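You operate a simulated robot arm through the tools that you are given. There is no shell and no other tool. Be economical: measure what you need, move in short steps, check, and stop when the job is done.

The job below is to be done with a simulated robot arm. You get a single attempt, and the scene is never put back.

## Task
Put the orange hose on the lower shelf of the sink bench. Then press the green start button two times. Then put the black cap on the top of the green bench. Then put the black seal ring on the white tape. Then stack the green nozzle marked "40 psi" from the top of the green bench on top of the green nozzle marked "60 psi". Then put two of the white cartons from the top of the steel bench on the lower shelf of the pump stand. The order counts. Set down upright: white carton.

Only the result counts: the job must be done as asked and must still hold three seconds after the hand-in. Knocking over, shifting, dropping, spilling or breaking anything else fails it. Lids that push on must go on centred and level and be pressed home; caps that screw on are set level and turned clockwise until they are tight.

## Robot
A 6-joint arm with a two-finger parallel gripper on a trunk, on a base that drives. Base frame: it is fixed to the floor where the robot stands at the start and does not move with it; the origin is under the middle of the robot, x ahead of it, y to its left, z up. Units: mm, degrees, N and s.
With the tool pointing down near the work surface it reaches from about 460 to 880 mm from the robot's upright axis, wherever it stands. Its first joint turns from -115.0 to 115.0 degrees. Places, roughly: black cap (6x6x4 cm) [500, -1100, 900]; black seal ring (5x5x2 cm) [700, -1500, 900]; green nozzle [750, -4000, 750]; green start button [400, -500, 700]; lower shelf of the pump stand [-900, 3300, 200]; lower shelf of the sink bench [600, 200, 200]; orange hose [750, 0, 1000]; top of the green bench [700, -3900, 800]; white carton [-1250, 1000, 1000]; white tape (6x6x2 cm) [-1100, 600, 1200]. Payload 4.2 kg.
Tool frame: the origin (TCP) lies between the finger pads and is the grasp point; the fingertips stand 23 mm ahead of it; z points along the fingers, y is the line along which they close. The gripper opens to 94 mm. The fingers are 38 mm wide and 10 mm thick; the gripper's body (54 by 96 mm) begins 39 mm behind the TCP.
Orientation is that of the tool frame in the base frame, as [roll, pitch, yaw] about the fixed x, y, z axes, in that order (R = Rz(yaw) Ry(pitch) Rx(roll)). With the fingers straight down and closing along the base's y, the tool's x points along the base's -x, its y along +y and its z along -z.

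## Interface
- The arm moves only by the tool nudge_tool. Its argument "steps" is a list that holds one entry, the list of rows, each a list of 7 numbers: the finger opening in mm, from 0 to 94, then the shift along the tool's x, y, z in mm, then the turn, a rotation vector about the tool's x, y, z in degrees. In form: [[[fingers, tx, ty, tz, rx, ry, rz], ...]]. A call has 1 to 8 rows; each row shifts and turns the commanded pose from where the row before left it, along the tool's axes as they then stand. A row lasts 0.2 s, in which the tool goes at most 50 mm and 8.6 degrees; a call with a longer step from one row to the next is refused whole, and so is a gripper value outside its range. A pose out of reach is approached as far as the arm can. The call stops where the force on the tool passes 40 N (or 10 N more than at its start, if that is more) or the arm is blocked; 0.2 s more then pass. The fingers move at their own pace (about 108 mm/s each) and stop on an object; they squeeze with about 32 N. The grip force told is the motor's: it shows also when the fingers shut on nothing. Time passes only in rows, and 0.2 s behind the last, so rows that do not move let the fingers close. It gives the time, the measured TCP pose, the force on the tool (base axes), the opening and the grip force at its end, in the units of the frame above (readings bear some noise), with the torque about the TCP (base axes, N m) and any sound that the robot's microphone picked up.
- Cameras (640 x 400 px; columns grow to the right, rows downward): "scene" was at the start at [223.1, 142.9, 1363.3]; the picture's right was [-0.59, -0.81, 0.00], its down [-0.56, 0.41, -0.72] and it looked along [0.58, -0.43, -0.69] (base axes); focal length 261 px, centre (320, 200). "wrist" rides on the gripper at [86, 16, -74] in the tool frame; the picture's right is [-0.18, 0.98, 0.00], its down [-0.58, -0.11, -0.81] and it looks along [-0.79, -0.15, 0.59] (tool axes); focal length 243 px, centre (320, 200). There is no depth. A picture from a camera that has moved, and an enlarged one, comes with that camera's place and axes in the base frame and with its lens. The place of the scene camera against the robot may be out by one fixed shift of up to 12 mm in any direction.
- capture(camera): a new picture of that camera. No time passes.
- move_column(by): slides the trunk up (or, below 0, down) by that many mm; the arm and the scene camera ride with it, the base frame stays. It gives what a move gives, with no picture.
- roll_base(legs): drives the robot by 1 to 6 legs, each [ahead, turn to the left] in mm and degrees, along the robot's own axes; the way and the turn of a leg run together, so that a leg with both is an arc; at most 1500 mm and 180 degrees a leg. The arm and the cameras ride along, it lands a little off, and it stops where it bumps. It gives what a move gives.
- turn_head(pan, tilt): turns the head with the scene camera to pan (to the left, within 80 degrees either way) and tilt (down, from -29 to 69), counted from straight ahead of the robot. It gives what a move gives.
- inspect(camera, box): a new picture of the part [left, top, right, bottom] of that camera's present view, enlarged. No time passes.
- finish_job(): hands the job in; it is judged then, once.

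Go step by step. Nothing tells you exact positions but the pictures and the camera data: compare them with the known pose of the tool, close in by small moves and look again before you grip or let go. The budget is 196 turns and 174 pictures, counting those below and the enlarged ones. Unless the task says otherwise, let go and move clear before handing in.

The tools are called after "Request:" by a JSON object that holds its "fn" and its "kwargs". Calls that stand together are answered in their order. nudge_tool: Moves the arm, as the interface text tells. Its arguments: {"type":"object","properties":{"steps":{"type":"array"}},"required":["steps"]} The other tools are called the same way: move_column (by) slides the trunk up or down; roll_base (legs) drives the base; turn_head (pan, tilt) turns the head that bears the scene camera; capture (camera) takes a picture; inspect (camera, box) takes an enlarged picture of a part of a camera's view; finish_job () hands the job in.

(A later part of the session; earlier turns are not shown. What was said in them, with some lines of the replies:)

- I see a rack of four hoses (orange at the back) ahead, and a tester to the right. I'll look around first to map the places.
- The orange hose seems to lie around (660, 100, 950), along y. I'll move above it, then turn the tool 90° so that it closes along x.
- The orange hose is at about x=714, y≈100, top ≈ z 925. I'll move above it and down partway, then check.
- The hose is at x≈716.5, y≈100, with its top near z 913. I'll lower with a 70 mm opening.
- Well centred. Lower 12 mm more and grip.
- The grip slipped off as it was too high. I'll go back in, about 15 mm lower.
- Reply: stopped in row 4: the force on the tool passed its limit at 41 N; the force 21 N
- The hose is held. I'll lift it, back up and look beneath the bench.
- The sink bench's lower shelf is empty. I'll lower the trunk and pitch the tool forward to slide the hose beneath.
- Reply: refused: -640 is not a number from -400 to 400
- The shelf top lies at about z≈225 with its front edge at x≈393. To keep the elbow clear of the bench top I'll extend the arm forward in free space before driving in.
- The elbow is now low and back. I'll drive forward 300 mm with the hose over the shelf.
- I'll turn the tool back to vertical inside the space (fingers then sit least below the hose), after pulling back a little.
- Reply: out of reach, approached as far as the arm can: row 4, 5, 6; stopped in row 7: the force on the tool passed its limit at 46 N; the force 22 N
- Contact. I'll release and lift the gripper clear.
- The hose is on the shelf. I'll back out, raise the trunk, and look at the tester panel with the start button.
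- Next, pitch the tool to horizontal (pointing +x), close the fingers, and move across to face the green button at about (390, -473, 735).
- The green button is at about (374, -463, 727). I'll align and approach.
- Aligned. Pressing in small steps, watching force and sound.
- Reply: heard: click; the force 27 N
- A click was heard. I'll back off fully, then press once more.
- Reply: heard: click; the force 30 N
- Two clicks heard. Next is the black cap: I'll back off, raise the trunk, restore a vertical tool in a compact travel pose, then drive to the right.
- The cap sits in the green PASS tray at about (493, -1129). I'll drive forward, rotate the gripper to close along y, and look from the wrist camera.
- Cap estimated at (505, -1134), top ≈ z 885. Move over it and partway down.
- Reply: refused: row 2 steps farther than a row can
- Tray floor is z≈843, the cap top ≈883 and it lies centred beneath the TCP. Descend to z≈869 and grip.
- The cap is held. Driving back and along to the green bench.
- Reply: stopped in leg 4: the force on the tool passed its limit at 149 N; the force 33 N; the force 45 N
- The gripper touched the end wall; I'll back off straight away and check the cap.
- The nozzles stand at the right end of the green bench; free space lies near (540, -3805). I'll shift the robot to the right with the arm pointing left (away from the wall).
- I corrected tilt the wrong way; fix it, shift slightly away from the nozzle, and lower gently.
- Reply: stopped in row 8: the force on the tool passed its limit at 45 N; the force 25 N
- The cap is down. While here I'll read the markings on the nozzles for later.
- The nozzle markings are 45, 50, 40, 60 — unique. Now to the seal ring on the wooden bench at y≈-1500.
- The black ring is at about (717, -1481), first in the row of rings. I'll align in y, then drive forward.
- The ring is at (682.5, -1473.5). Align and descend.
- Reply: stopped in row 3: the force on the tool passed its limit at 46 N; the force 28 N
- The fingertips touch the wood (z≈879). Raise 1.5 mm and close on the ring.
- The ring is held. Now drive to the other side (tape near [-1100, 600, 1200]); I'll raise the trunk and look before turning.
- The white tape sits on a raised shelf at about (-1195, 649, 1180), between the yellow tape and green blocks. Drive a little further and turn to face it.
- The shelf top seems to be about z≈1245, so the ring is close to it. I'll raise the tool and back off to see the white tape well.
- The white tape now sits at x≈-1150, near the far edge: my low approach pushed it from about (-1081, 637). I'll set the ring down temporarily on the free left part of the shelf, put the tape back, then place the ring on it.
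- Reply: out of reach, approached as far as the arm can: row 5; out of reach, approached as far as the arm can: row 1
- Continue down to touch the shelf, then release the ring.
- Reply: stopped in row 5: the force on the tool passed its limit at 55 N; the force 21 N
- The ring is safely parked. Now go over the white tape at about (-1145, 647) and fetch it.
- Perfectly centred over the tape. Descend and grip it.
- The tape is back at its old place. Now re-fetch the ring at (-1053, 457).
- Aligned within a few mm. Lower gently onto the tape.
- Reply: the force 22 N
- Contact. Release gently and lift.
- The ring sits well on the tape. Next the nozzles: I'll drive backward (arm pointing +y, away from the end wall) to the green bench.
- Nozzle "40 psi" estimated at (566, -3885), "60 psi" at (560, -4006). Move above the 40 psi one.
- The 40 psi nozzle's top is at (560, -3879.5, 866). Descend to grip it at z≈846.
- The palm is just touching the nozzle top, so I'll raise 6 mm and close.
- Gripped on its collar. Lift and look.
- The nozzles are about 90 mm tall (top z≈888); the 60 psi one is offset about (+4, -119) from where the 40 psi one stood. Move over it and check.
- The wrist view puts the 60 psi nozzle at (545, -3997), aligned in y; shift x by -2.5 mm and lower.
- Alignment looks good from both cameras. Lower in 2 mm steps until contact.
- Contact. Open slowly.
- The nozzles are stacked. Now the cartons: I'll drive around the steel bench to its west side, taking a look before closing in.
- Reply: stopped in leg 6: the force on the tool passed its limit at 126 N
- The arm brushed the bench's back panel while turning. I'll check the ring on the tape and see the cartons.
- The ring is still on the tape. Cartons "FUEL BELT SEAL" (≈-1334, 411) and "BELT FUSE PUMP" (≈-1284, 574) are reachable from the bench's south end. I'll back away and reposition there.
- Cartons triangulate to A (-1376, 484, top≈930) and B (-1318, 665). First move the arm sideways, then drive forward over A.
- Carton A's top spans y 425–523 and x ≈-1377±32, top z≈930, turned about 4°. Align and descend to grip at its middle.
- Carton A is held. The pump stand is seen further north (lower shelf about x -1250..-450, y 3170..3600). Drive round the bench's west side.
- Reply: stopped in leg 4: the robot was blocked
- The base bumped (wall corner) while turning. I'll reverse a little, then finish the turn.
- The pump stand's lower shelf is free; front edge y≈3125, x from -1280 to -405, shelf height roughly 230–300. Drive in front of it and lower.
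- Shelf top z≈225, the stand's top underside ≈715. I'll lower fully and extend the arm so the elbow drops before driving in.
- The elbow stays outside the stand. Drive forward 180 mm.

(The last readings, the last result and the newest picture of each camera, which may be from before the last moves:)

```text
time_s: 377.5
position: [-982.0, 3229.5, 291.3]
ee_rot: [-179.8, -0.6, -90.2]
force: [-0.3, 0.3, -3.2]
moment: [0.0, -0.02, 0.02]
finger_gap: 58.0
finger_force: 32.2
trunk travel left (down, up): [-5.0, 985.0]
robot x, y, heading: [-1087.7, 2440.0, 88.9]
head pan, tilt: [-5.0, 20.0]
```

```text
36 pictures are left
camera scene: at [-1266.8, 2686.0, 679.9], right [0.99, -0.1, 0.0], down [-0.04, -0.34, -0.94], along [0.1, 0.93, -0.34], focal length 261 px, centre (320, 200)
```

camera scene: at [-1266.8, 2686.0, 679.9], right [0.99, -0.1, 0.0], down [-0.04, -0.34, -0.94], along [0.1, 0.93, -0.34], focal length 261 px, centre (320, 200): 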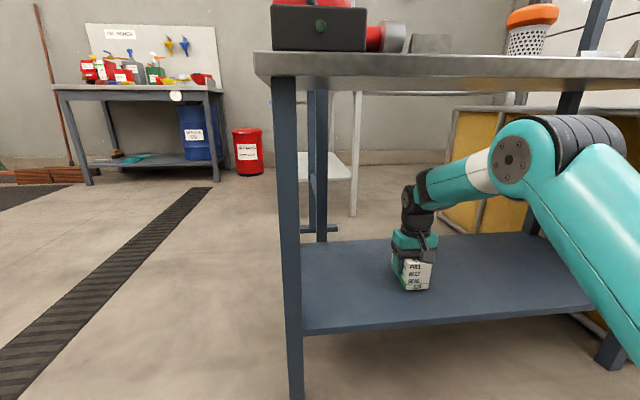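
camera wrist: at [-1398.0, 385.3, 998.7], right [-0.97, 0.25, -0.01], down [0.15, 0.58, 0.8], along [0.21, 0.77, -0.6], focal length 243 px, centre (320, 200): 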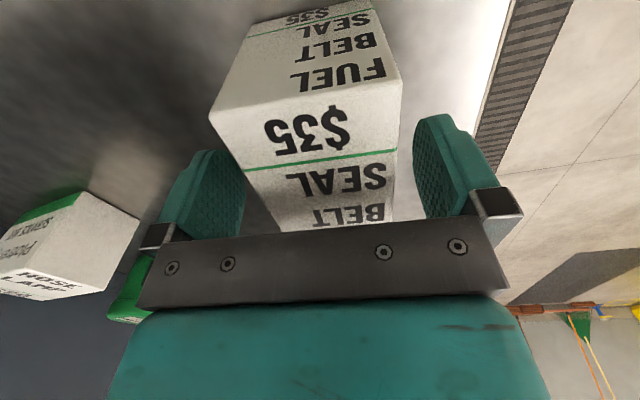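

Over the shelf with good clearance. Lower in small steps to contact.

Request:
{"fn": "nudge_tool", "kwargs": {"steps": [[[52, 0, 0, 6, 0, 0, 0], [52, 0, 0, 5, 0, 0, 0], [52, 0, 0, 4, 0, 0, 0], [52, 0, 0, 3, 0, 0, 0], [52, 0, 0, 3, 0, 0, 0], [52, 0, 0, 3, 0, 0, 0], [52, 0, 0, 3, 0, 0, 0]]]}}

```text
time_s: 378.8
position: [-982.2, 3230.6, 275.7]
ee_rot: [-179.8, 0.0, -90.2]
force: [0.7, -5.5, 16.9]
moment: [-0.86, 0.39, 0.15]
finger_gap: 57.7
finger_force: 32.0
trunk travel left (down, up): [-5.0, 985.0]
robot x, y, heading: [-1084.6, 2442.9, 89.0]
head pan, tilt: [-5.0, 20.0]
stopped in row 6: the force on the tool passed its limit at 43 N (the readings are from after the stop); the commanded pose is now the measured one
```

Request:
{"fn": "nudge_tool", "kwargs": {"steps": [[[52, 0, 0, -1.5, 0, 0, 0], [62, 0, 0, 0, 0, 0, 0], [75, 0, 0, 0, 0, 0, 0], [84, 0, 0, 0, 0, 0, 0], [84, 0, 0, -15, 0, 0, 0], [84, 0, 0, -35, 0, 0, 0], [84, 0, 0, -35, 0, 0, 0]]]}}

Request:
{"fn": "capture", "kwargs": {"camera": "scene"}}

Request:
{"fn": "capture", "kwargs": {"camera": "wrist"}}

```text
time_s: 380.4
position: [-983.7, 3231.7, 359.7]
ee_rot: [-179.8, -0.1, -90.3]
force: [-0.1, 0.0, 0.0]
moment: [0.0, -0.02, -0.01]
finger_gap: 84.0
finger_force: 0.1
trunk travel left (down, up): [-5.0, 985.0]
robot x, y, heading: [-1087.8, 2440.6, 88.9]
head pan, tilt: [-5.0, 20.0]
```

```text
35 pictures are left
camera scene: at [-1266.8, 2685.9, 679.9], right [0.99, -0.1, 0.0], down [-0.04, -0.34, -0.94], along [0.1, 0.93, -0.34], focal length 261 px, centre (320, 200)
```

scene: 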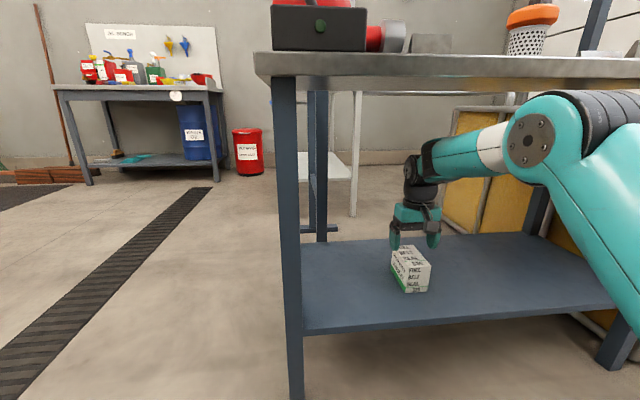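

```text
34 pictures are left
camera wrist: at [-999.9, 3145.2, 435.0], right [-0.98, 0.19, 0.0], down [0.11, 0.58, 0.81], along [0.15, 0.79, -0.59], focal length 243 px, centre (320, 200)
```

wrist: 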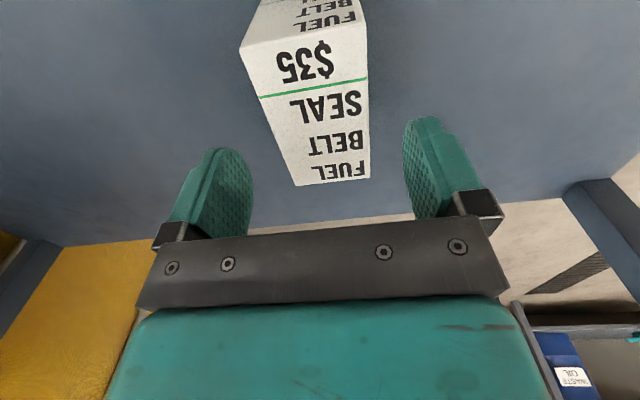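

Carton A stands upright on the shelf. Back out, raise and go fetch carton B from the bench's west side.

Request:
{"fn": "roll_base", "kwargs": {"legs": [[-400, 0], [0, 90]]}}

Request:
{"fn": "move_column", "kwargs": {"by": 400}}

Request:
{"fn": "move_column", "kwargs": {"by": 400}}

Request:
{"fn": "nudge_tool", "kwargs": {"steps": [[[84, 20, 0, 0, 0, 0, 8.5], [84, 20, 0, 0, 0, 0, 8.5], [84, 20, 0, 0, 0, 0, 8.5], [84, 20, 0, 0, 0, 0, 8.5], [84, 0, 20, 0, 0, 0, 8.5], [84, 0, 20, 0, 0, 0, 8.5], [84, 0, 20, 0, 0, 0, 8.5], [84, 0, 20, 0, 0, 0, 8.5]]]}}

Request:
{"fn": "nudge_tool", "kwargs": {"steps": [[[84, 0, 0, 0, 0, 0, 7.5], [84, 0, 0, 0, 0, 0, 7.5], [84, 0, 0, 0, 0, 0, 7]]]}}

```text
time_s: 386.7
position: [-1888.2, 2127.7, 360.2]
ee_rot: [-179.8, -0.1, 0.8]
force: [0.5, -0.1, -0.1]
moment: [0.0, -0.01, 0.01]
finger_gap: 84.0
finger_force: 0.0
trunk travel left (down, up): [-5.0, 985.0]
robot x, y, heading: [-1094.2, 2035.0, -179.9]
head pan, tilt: [-5.0, 20.0]
```

```text
time_s: 390.6
position: [-1888.2, 2128.2, 760.1]
ee_rot: [-179.9, -0.1, 0.9]
force: [0.7, 0.0, 0.2]
moment: [-0.02, 0.02, 0.02]
finger_gap: 84.0
finger_force: 0.1
trunk travel left (down, up): [-405.0, 585.0]
robot x, y, heading: [-1093.9, 2036.0, -180.0]
head pan, tilt: [-5.0, 20.0]
```

```text
time_s: 394.4
position: [-1887.5, 2128.4, 1160.8]
ee_rot: [-179.7, -0.1, 1.0]
force: [-1.0, 0.7, -0.1]
moment: [-0.02, 0.0, 0.04]
finger_gap: 84.0
finger_force: 0.0
trunk travel left (down, up): [-805.0, 185.0]
robot x, y, heading: [-1093.0, 2040.4, -179.7]
head pan, tilt: [-5.0, 20.0]
```

```text
time_s: 396.2
position: [-1866.7, 2056.8, 1161.4]
ee_rot: [-179.8, 0.3, -67.1]
force: [-0.4, 0.7, -0.9]
moment: [0.0, 0.02, -0.02]
finger_gap: 83.9
finger_force: 0.0
trunk travel left (down, up): [-805.0, 185.0]
robot x, y, heading: [-1093.6, 2037.5, -179.8]
head pan, tilt: [-5.0, 20.0]
```

```text
time_s: 397.0
position: [-1865.3, 2057.0, 1159.6]
ee_rot: [-179.9, 0.3, -89.2]
force: [0.4, 0.1, -0.3]
moment: [0.04, 0.0, -0.01]
finger_gap: 84.0
finger_force: 0.1
trunk travel left (down, up): [-805.0, 185.0]
robot x, y, heading: [-1093.7, 2040.5, -179.8]
head pan, tilt: [-5.0, 20.0]
```

Request:
{"fn": "nudge_tool", "kwargs": {"steps": [[[94, 0, -40, 0, 0, 0, 0], [94, 0, -40, 0, 0, 0, 0], [94, 0, -25, 0, 0, 0, 0]]]}}

Request:
{"fn": "roll_base", "kwargs": {"legs": [[930, 0], [0, 90], [1370, 0], [0, 90]]}}

Request:
{"fn": "turn_head", "kwargs": {"pan": 0, "tilt": 42}}

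Request:
{"fn": "capture", "kwargs": {"camera": "scene"}}

Request:
{"fn": "capture", "kwargs": {"camera": "wrist"}}

```text
time_s: 397.8
position: [-1763.6, 2058.0, 1160.2]
ee_rot: [-179.8, 0.2, -89.1]
force: [-0.6, 0.4, -0.4]
moment: [0.02, 0.0, 0.03]
finger_gap: 94.2
finger_force: 0.0
trunk travel left (down, up): [-805.0, 185.0]
robot x, y, heading: [-1097.3, 2036.2, -179.8]
head pan, tilt: [-5.0, 20.0]
```

```text
time_s: 416.8
position: [-1346.7, 637.9, 1161.9]
ee_rot: [-179.9, 0.2, 90.9]
force: [0.5, 0.8, -0.6]
moment: [0.02, -0.01, 0.0]
finger_gap: 94.0
finger_force: 0.0
trunk travel left (down, up): [-805.0, 185.0]
robot x, y, heading: [-2014.5, 656.4, 0.2]
head pan, tilt: [-5.0, 20.0]
```

```text
time_s: 417.6
position: [-1348.0, 637.3, 1160.3]
ee_rot: [-180.0, 0.2, 91.0]
force: [-1.2, -0.6, -0.1]
moment: [-0.03, 0.03, 0.0]
finger_gap: 94.1
finger_force: 0.0
trunk travel left (down, up): [-805.0, 185.0]
robot x, y, heading: [-2015.2, 658.4, 0.1]
head pan, tilt: [0.0, 42.0]
```

```text
33 pictures are left
camera scene: at [-1776.4, 849.5, 1445.7], right [0.0, -1.0, 0.0], down [-0.67, 0.0, -0.74], along [0.74, 0.0, -0.67], focal length 261 px, centre (320, 200)
```

scene: 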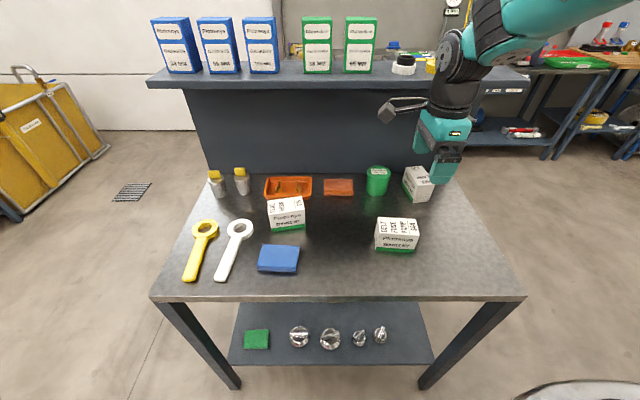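

```text
32 pictures are left
camera wrist: at [-1332.3, 723.8, 1235.8], right [0.99, -0.17, 0.0], down [-0.1, -0.58, 0.81], along [-0.14, -0.8, -0.59], focal length 243 px, centre (320, 200)
```

wrist: 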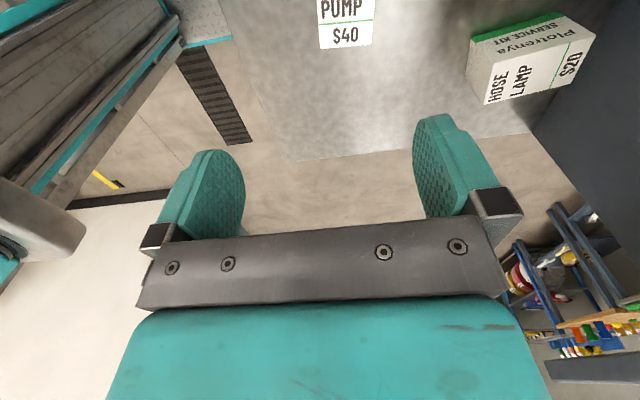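

Carton B is at about (-1320, 648), top z≈930, turned ~4°. Align above and descend partway.

Request:
{"fn": "nudge_tool", "kwargs": {"steps": [[[94, 5, 15, 20, 0, 0, 5], [94, 5, 14, 40, 0, 0, 0], [94, 0, 0, 45, 0, 0, 0], [94, 0, 0, 45, 0, 0, 0]]]}}

Request:
{"fn": "capture", "kwargs": {"camera": "wrist"}}

Request:
{"fn": "inspect", "kwargs": {"camera": "scene", "box": [330, 120, 490, 270]}}

```text
time_s: 418.6
position: [-1319.2, 646.0, 1012.5]
ee_rot: [-180.0, 0.2, 85.9]
force: [0.6, -0.7, 1.3]
moment: [0.03, -0.03, 0.02]
finger_gap: 94.0
finger_force: 0.0
trunk travel left (down, up): [-805.0, 185.0]
robot x, y, heading: [-2013.5, 656.7, 0.3]
head pan, tilt: [0.0, 42.0]
```

```text
31 pictures are left
camera wrist: at [-1296.3, 730.9, 1087.9], right [0.97, -0.25, 0.0], down [-0.15, -0.57, 0.81], along [-0.21, -0.78, -0.59], focal length 243 px, centre (320, 200)
```

wrist: 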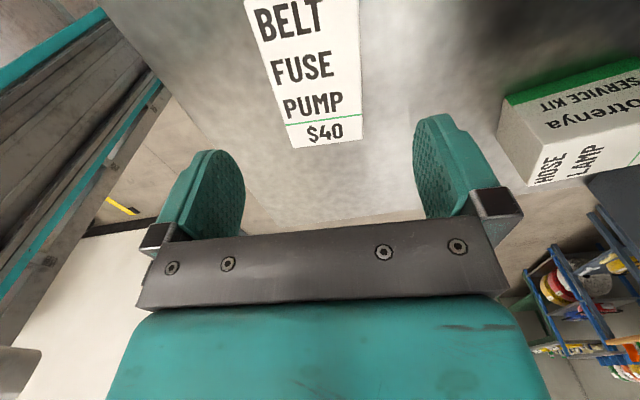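

```text
2.67 times, centred on (410, 195) of scene
camera zoom: at [-1776.9, 849.4, 1445.7], right [0.0, -1.0, 0.0], down [-0.67, 0.0, -0.74], along [0.74, 0.0, -0.67], focal length 696 px, centre (80, 213)
```

zoom: 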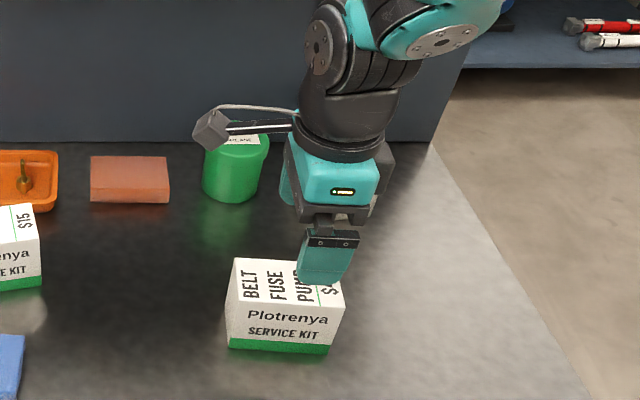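

Well aligned. Descend and grip.

Request:
{"fn": "nudge_tool", "kwargs": {"steps": [[[94, 2, 0, 40, 0, 0, 0], [94, 0, 0, 40, 0, 0, 0], [94, 0, 0, 20, 0, 0, 0], [94, 0, 0, 9, 0, 0, 0], [70, 0, 0, 0, 0, 0, 0], [56, 0, 0, 0, 0, 0, 0], [52, 0, 0, 0, 0, 0, 0], [52, 0, 0, 0, 0, 0, 0]]]}}

Request:
{"fn": "nudge_tool", "kwargs": {"steps": [[[52, 0, 0, -5, 0, 0, 0], [52, 0, 0, -15, 0, 0, 0], [52, 0, 0, -40, 0, 0, 0], [52, 0, 0, -45, 0, 0, 0], [52, 0, 0, -45, 0, 0, 0]]]}}

Request:
{"fn": "capture", "kwargs": {"camera": "scene"}}

```text
time_s: 420.4
position: [-1320.0, 648.3, 902.4]
ee_rot: [-180.0, 0.2, 85.9]
force: [0.5, 0.5, 0.7]
moment: [0.09, -0.03, 0.01]
finger_gap: 57.9
finger_force: 32.1
trunk travel left (down, up): [-805.0, 185.0]
robot x, y, heading: [-2017.8, 654.4, 0.4]
head pan, tilt: [0.0, 42.0]
```

```text
time_s: 421.6
position: [-1318.3, 648.3, 1051.8]
ee_rot: [-179.9, 0.3, 85.9]
force: [0.4, 1.0, -4.3]
moment: [-0.02, 0.04, -0.02]
finger_gap: 57.9
finger_force: 32.5
trunk travel left (down, up): [-805.0, 185.0]
robot x, y, heading: [-2017.7, 659.2, 0.1]
head pan, tilt: [0.0, 42.0]
```

```text
29 pictures are left
camera scene: at [-1775.8, 849.5, 1445.4], right [0.0, -1.0, 0.0], down [-0.67, 0.0, -0.74], along [0.74, 0.0, -0.67], focal length 261 px, centre (320, 200)
```

scene: 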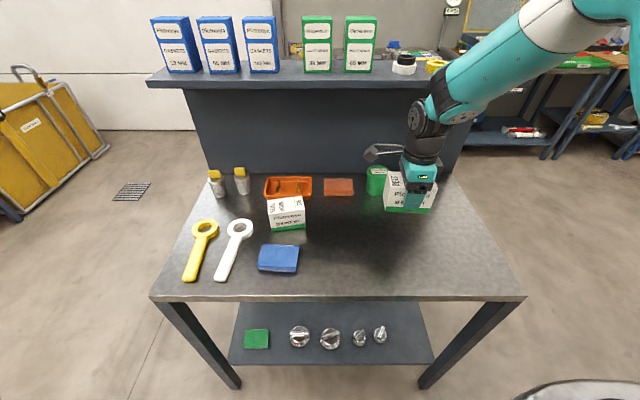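

Carton B is held. Drive back to the pump stand.

Request:
{"fn": "roll_base", "kwargs": {"legs": [[-150, 0], [0, 90], [1000, 0], [600, 0], [0, -90]]}}

Request:
{"fn": "roll_base", "kwargs": {"legs": [[1200, 0], [0, 90]]}}

```text
time_s: 438.5
position: [-1469.1, 2237.8, 1052.1]
ee_rot: [-179.8, 0.3, 84.8]
force: [0.1, -0.4, -3.4]
moment: [0.0, -0.01, 0.02]
finger_gap: 57.9
finger_force: 31.4
trunk travel left (down, up): [-805.0, 185.0]
robot x, y, heading: [-2168.3, 2260.1, -1.0]
head pan, tilt: [0.0, 42.0]
```

```text
time_s: 448.6
position: [-966.1, 2938.9, 1051.9]
ee_rot: [-179.9, 0.2, 178.0]
force: [0.2, -0.4, -2.7]
moment: [0.0, 0.0, 0.05]
finger_gap: 58.0
finger_force: 31.7
trunk travel left (down, up): [-805.0, 185.0]
robot x, y, heading: [-948.6, 2243.7, 92.6]
head pan, tilt: [0.0, 42.0]
```

Request:
{"fn": "nudge_tool", "kwargs": {"steps": [[[52, -30, 0, -32, 0, 0, 0], [52, -30, 0, -32, 0, 0, 0], [52, -30, 0, -32, 0, 0, 0], [52, -46, 0, -16, 0, 0, 0], [52, 0, 0, -16, 0, 0, 0]]]}}

Request:
{"fn": "move_column", "kwargs": {"by": -400}}

Request:
{"fn": "move_column", "kwargs": {"by": -400}}

Request:
{"fn": "nudge_tool", "kwargs": {"steps": [[[52, 0, 28, 14, 0, 0, 0], [52, 0, 28, 14, 0, 0, 0], [52, 0, 28, 14, 0, 0, 0], [52, 0, 20, 10, 0, 0, 0]]]}}

Request:
{"fn": "turn_head", "kwargs": {"pan": -5, "tilt": 20}}

Request:
{"fn": "capture", "kwargs": {"camera": "scene"}}

```text
time_s: 449.8
position: [-832.0, 2933.9, 1179.7]
ee_rot: [-180.0, 0.2, 178.0]
force: [0.0, 0.0, -3.6]
moment: [0.03, -0.01, 0.01]
finger_gap: 57.9
finger_force: 32.1
trunk travel left (down, up): [-805.0, 185.0]
robot x, y, heading: [-954.0, 2240.8, 92.3]
head pan, tilt: [0.0, 42.0]
```

```text
time_s: 453.6
position: [-831.1, 2933.6, 779.4]
ee_rot: [-179.9, 0.2, 177.9]
force: [0.1, 0.5, -2.9]
moment: [0.0, -0.01, -0.01]
finger_gap: 58.0
finger_force: 32.3
trunk travel left (down, up): [-405.0, 585.0]
robot x, y, heading: [-948.1, 2240.6, 92.3]
head pan, tilt: [0.0, 42.0]
```

```text
time_s: 457.5
position: [-830.9, 2933.8, 379.6]
ee_rot: [-179.9, 0.2, 178.1]
force: [0.3, 0.6, -2.8]
moment: [0.0, -0.02, 0.0]
finger_gap: 58.2
finger_force: 31.8
trunk travel left (down, up): [-5.0, 985.0]
robot x, y, heading: [-950.6, 2242.6, 92.1]
head pan, tilt: [0.0, 42.0]
```

```text
time_s: 458.5
position: [-824.3, 3037.8, 326.4]
ee_rot: [-179.9, 0.3, 178.0]
force: [0.8, 0.0, -2.5]
moment: [-0.02, -0.03, 0.03]
finger_gap: 58.1
finger_force: 31.7
trunk travel left (down, up): [-5.0, 985.0]
robot x, y, heading: [-951.6, 2237.8, 92.2]
head pan, tilt: [0.0, 42.0]
```

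```text
time_s: 459.3
position: [-826.5, 3036.7, 326.8]
ee_rot: [-179.9, 0.2, 178.1]
force: [-0.7, 0.0, -2.1]
moment: [-0.01, -0.02, 0.02]
finger_gap: 57.7
finger_force: 31.9
trunk travel left (down, up): [-5.0, 985.0]
robot x, y, heading: [-947.9, 2239.6, 92.1]
head pan, tilt: [-5.0, 20.0]
```

```text
28 pictures are left
camera scene: at [-1142.5, 2476.2, 679.8], right [1.0, -0.05, 0.0], down [-0.02, -0.34, -0.94], along [0.04, 0.94, -0.34], focal length 261 px, centre (320, 200)
```

scene: 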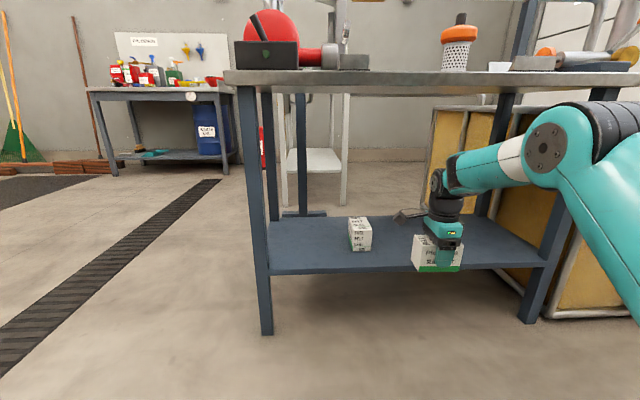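

Same geometry as before. Drive forward 190 mm and lower.

Request:
{"fn": "roll_base", "kwargs": {"legs": [[190, 0]]}}

Request:
{"fn": "nudge_tool", "kwargs": {"steps": [[[52, 0, 0, 15, 0, 0, 0], [52, 0, 0, 15, 0, 0, 0], [52, 0, 0, 8, 0, 0, 0]]]}}

Request:
{"fn": "capture", "kwargs": {"camera": "scene"}}

```text
time_s: 460.9
position: [-834.8, 3226.2, 326.5]
ee_rot: [-180.0, 0.2, 177.9]
force: [-0.2, -0.5, -3.4]
moment: [0.02, 0.0, 0.0]
finger_gap: 57.9
finger_force: 32.1
trunk travel left (down, up): [-5.0, 985.0]
robot x, y, heading: [-957.6, 2431.5, 92.3]
head pan, tilt: [-5.0, 20.0]
```

```text
time_s: 461.7
position: [-836.2, 3224.9, 289.2]
ee_rot: [-179.9, 0.2, 178.0]
force: [-0.3, 0.1, -3.0]
moment: [-0.03, -0.01, 0.03]
finger_gap: 57.9
finger_force: 32.1
trunk travel left (down, up): [-5.0, 985.0]
robot x, y, heading: [-958.3, 2430.8, 92.5]
head pan, tilt: [-5.0, 20.0]
```

```text
27 pictures are left
camera scene: at [-1150.3, 2664.7, 679.9], right [1.0, -0.05, 0.0], down [-0.02, -0.34, -0.94], along [0.04, 0.94, -0.34], focal length 261 px, centre (320, 200)
```

scene: 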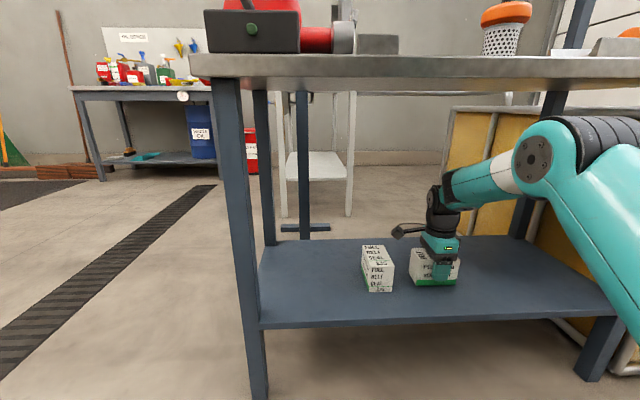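

Request:
{"fn": "nudge_tool", "kwargs": {"steps": [[[52, 0, 0, 6, 0, 0, 0], [52, 0, 0, 4, 0, 0, 0], [52, 0, 0, 3, 0, 0, 0], [52, 0, 0, 3, 0, 0, 0], [52, 0, 0, 3, 0, 0, 0]]]}}

```text
time_s: 462.5
position: [-835.4, 3227.3, 281.9]
ee_rot: [179.8, 0.2, 178.1]
force: [-1.2, -7.4, 15.3]
moment: [-0.85, -0.14, -0.13]
finger_gap: 57.6
finger_force: 32.3
trunk travel left (down, up): [-5.0, 985.0]
robot x, y, heading: [-957.0, 2428.1, 92.5]
head pan, tilt: [-5.0, 20.0]
stopped in row 4: the force on the tool passed its limit at 41 N (the readings are from after the stop); the commanded pose is now the measured one
```

Request:
{"fn": "nudge_tool", "kwargs": {"steps": [[[52, 0, 0, -3, 0, 0, 0], [52, 0, 0, 0, 0, 0, 0]]]}}

Request:
{"fn": "nudge_tool", "kwargs": {"steps": [[[52, 0, 0, 2, 0, 0, 0], [52, 0, 0, 2, 0, 0, 0], [52, 0, 0, 2, 0, 0, 0], [52, 0, 0, 2, 0, 0, 0], [52, 0, 0, 0, 0, 0, 0]]]}}

Request:
{"fn": "inspect", "kwargs": {"camera": "scene", "box": [330, 180, 500, 310]}}

```text
time_s: 463.1
position: [-835.3, 3225.7, 283.2]
ee_rot: [179.9, 0.1, 178.1]
force: [-0.3, 0.3, -0.9]
moment: [0.01, -0.09, 0.04]
finger_gap: 57.8
finger_force: 32.1
trunk travel left (down, up): [-5.0, 985.0]
robot x, y, heading: [-955.2, 2431.5, 92.4]
head pan, tilt: [-5.0, 20.0]
```

```text
time_s: 463.9
position: [-836.9, 3227.7, 282.3]
ee_rot: [179.7, 0.2, 178.2]
force: [-1.3, -6.1, 15.9]
moment: [-0.86, -0.07, -0.12]
finger_gap: 57.9
finger_force: 31.3
trunk travel left (down, up): [-5.0, 985.0]
robot x, y, heading: [-954.8, 2433.8, 92.3]
head pan, tilt: [-5.0, 20.0]
stopped in row 4: the force on the tool passed its limit at 42 N (the readings are from after the stop); the commanded pose is now the measured one
```

```text
3.08 times, centred on (415, 245) of scene
camera zoom: at [-1150.5, 2664.0, 679.9], right [1.0, -0.05, 0.0], down [-0.02, -0.34, -0.94], along [0.04, 0.94, -0.34], focal length 804 px, centre (28, 62)
```

zoom: 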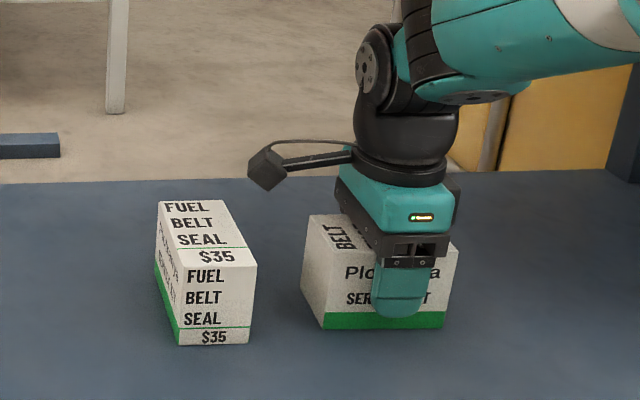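

It is resting on the shelf. Release and lift.

Request:
{"fn": "nudge_tool", "kwargs": {"steps": [[[52, 0, 0, -1, 0, 0, 0], [60, 0, 0, 0, 0, 0, 0], [72, 0, 0, 0, 0, 0, 0], [84, 0, 0, 0, 0, 0, 0], [84, 0, 0, -15, 0, 0, 0], [84, 0, 0, -35, 0, 0, 0], [84, 0, 0, -35, 0, 0, 0]]]}}

Request:
{"fn": "inspect", "kwargs": {"camera": "scene", "box": [330, 180, 500, 310]}}

Request:
{"fn": "roll_base", "kwargs": {"legs": [[-500, 0]]}}

Request:
{"fn": "capture", "kwargs": {"camera": "scene"}}

```text
time_s: 465.5
position: [-835.7, 3228.0, 366.5]
ee_rot: [179.8, 0.1, 178.1]
force: [-0.2, -0.2, -0.3]
moment: [-0.01, -0.02, 0.01]
finger_gap: 84.1
finger_force: 0.2
trunk travel left (down, up): [-5.0, 985.0]
robot x, y, heading: [-957.2, 2431.5, 92.5]
head pan, tilt: [-5.0, 20.0]
```

```text
3.08 times, centred on (415, 245) of scene
camera zoom: at [-1150.4, 2664.4, 679.9], right [1.0, -0.05, 0.0], down [-0.02, -0.34, -0.94], along [0.04, 0.94, -0.34], focal length 804 px, centre (28, 62)
```

zoom: 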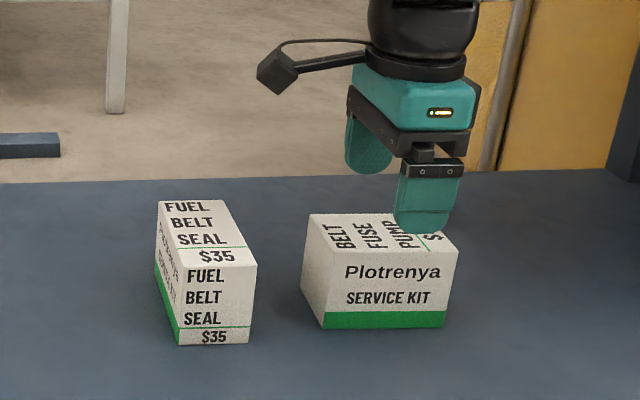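

```text
time_s: 468.4
position: [-812.4, 2743.4, 366.9]
ee_rot: [179.7, 0.2, 177.7]
force: [0.0, 0.2, 0.2]
moment: [-0.03, -0.02, 0.02]
finger_gap: 84.2
finger_force: 0.1
trunk travel left (down, up): [-5.0, 985.0]
robot x, y, heading: [-942.1, 1947.7, 92.1]
head pan, tilt: [-5.0, 20.0]
```

```text
24 pictures are left
camera scene: at [-1130.4, 2182.8, 679.9], right [1.0, -0.05, 0.0], down [-0.02, -0.34, -0.94], along [0.05, 0.94, -0.34], focal length 261 px, centre (320, 200)
```

scene: 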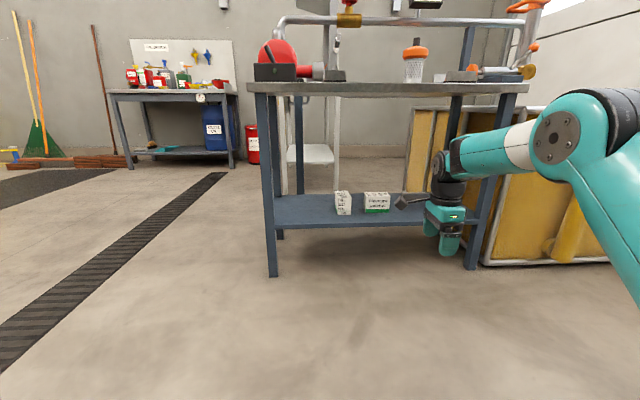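

Both cartons stand upright on the pump stand's lower shelf, the arm is clear, and all earlier steps were checked. Handing in.

Request:
{"fn": "finish_job", "kwargs": {}}

```text
The job is handed in.
```

I did all six steps in the order you asked and handed the job in, but there were two contacts you should know about.

- **Tape:** my first approach with the ring pushed the white tape about 70 mm towards the back edge of its shelf. I put the ring down nearby, moved the tape back to roughly where it had been (to within a few mm by eye), then placed the ring on it.
- **Bumps:** the arm hit the end wall once and the steel bench's back panel once, and the base was blocked once while turning, probably by a wall corner. I saw nothing knocked over. The cap and carton A stayed in the grip, and the ring was still on the tape when I last saw it.
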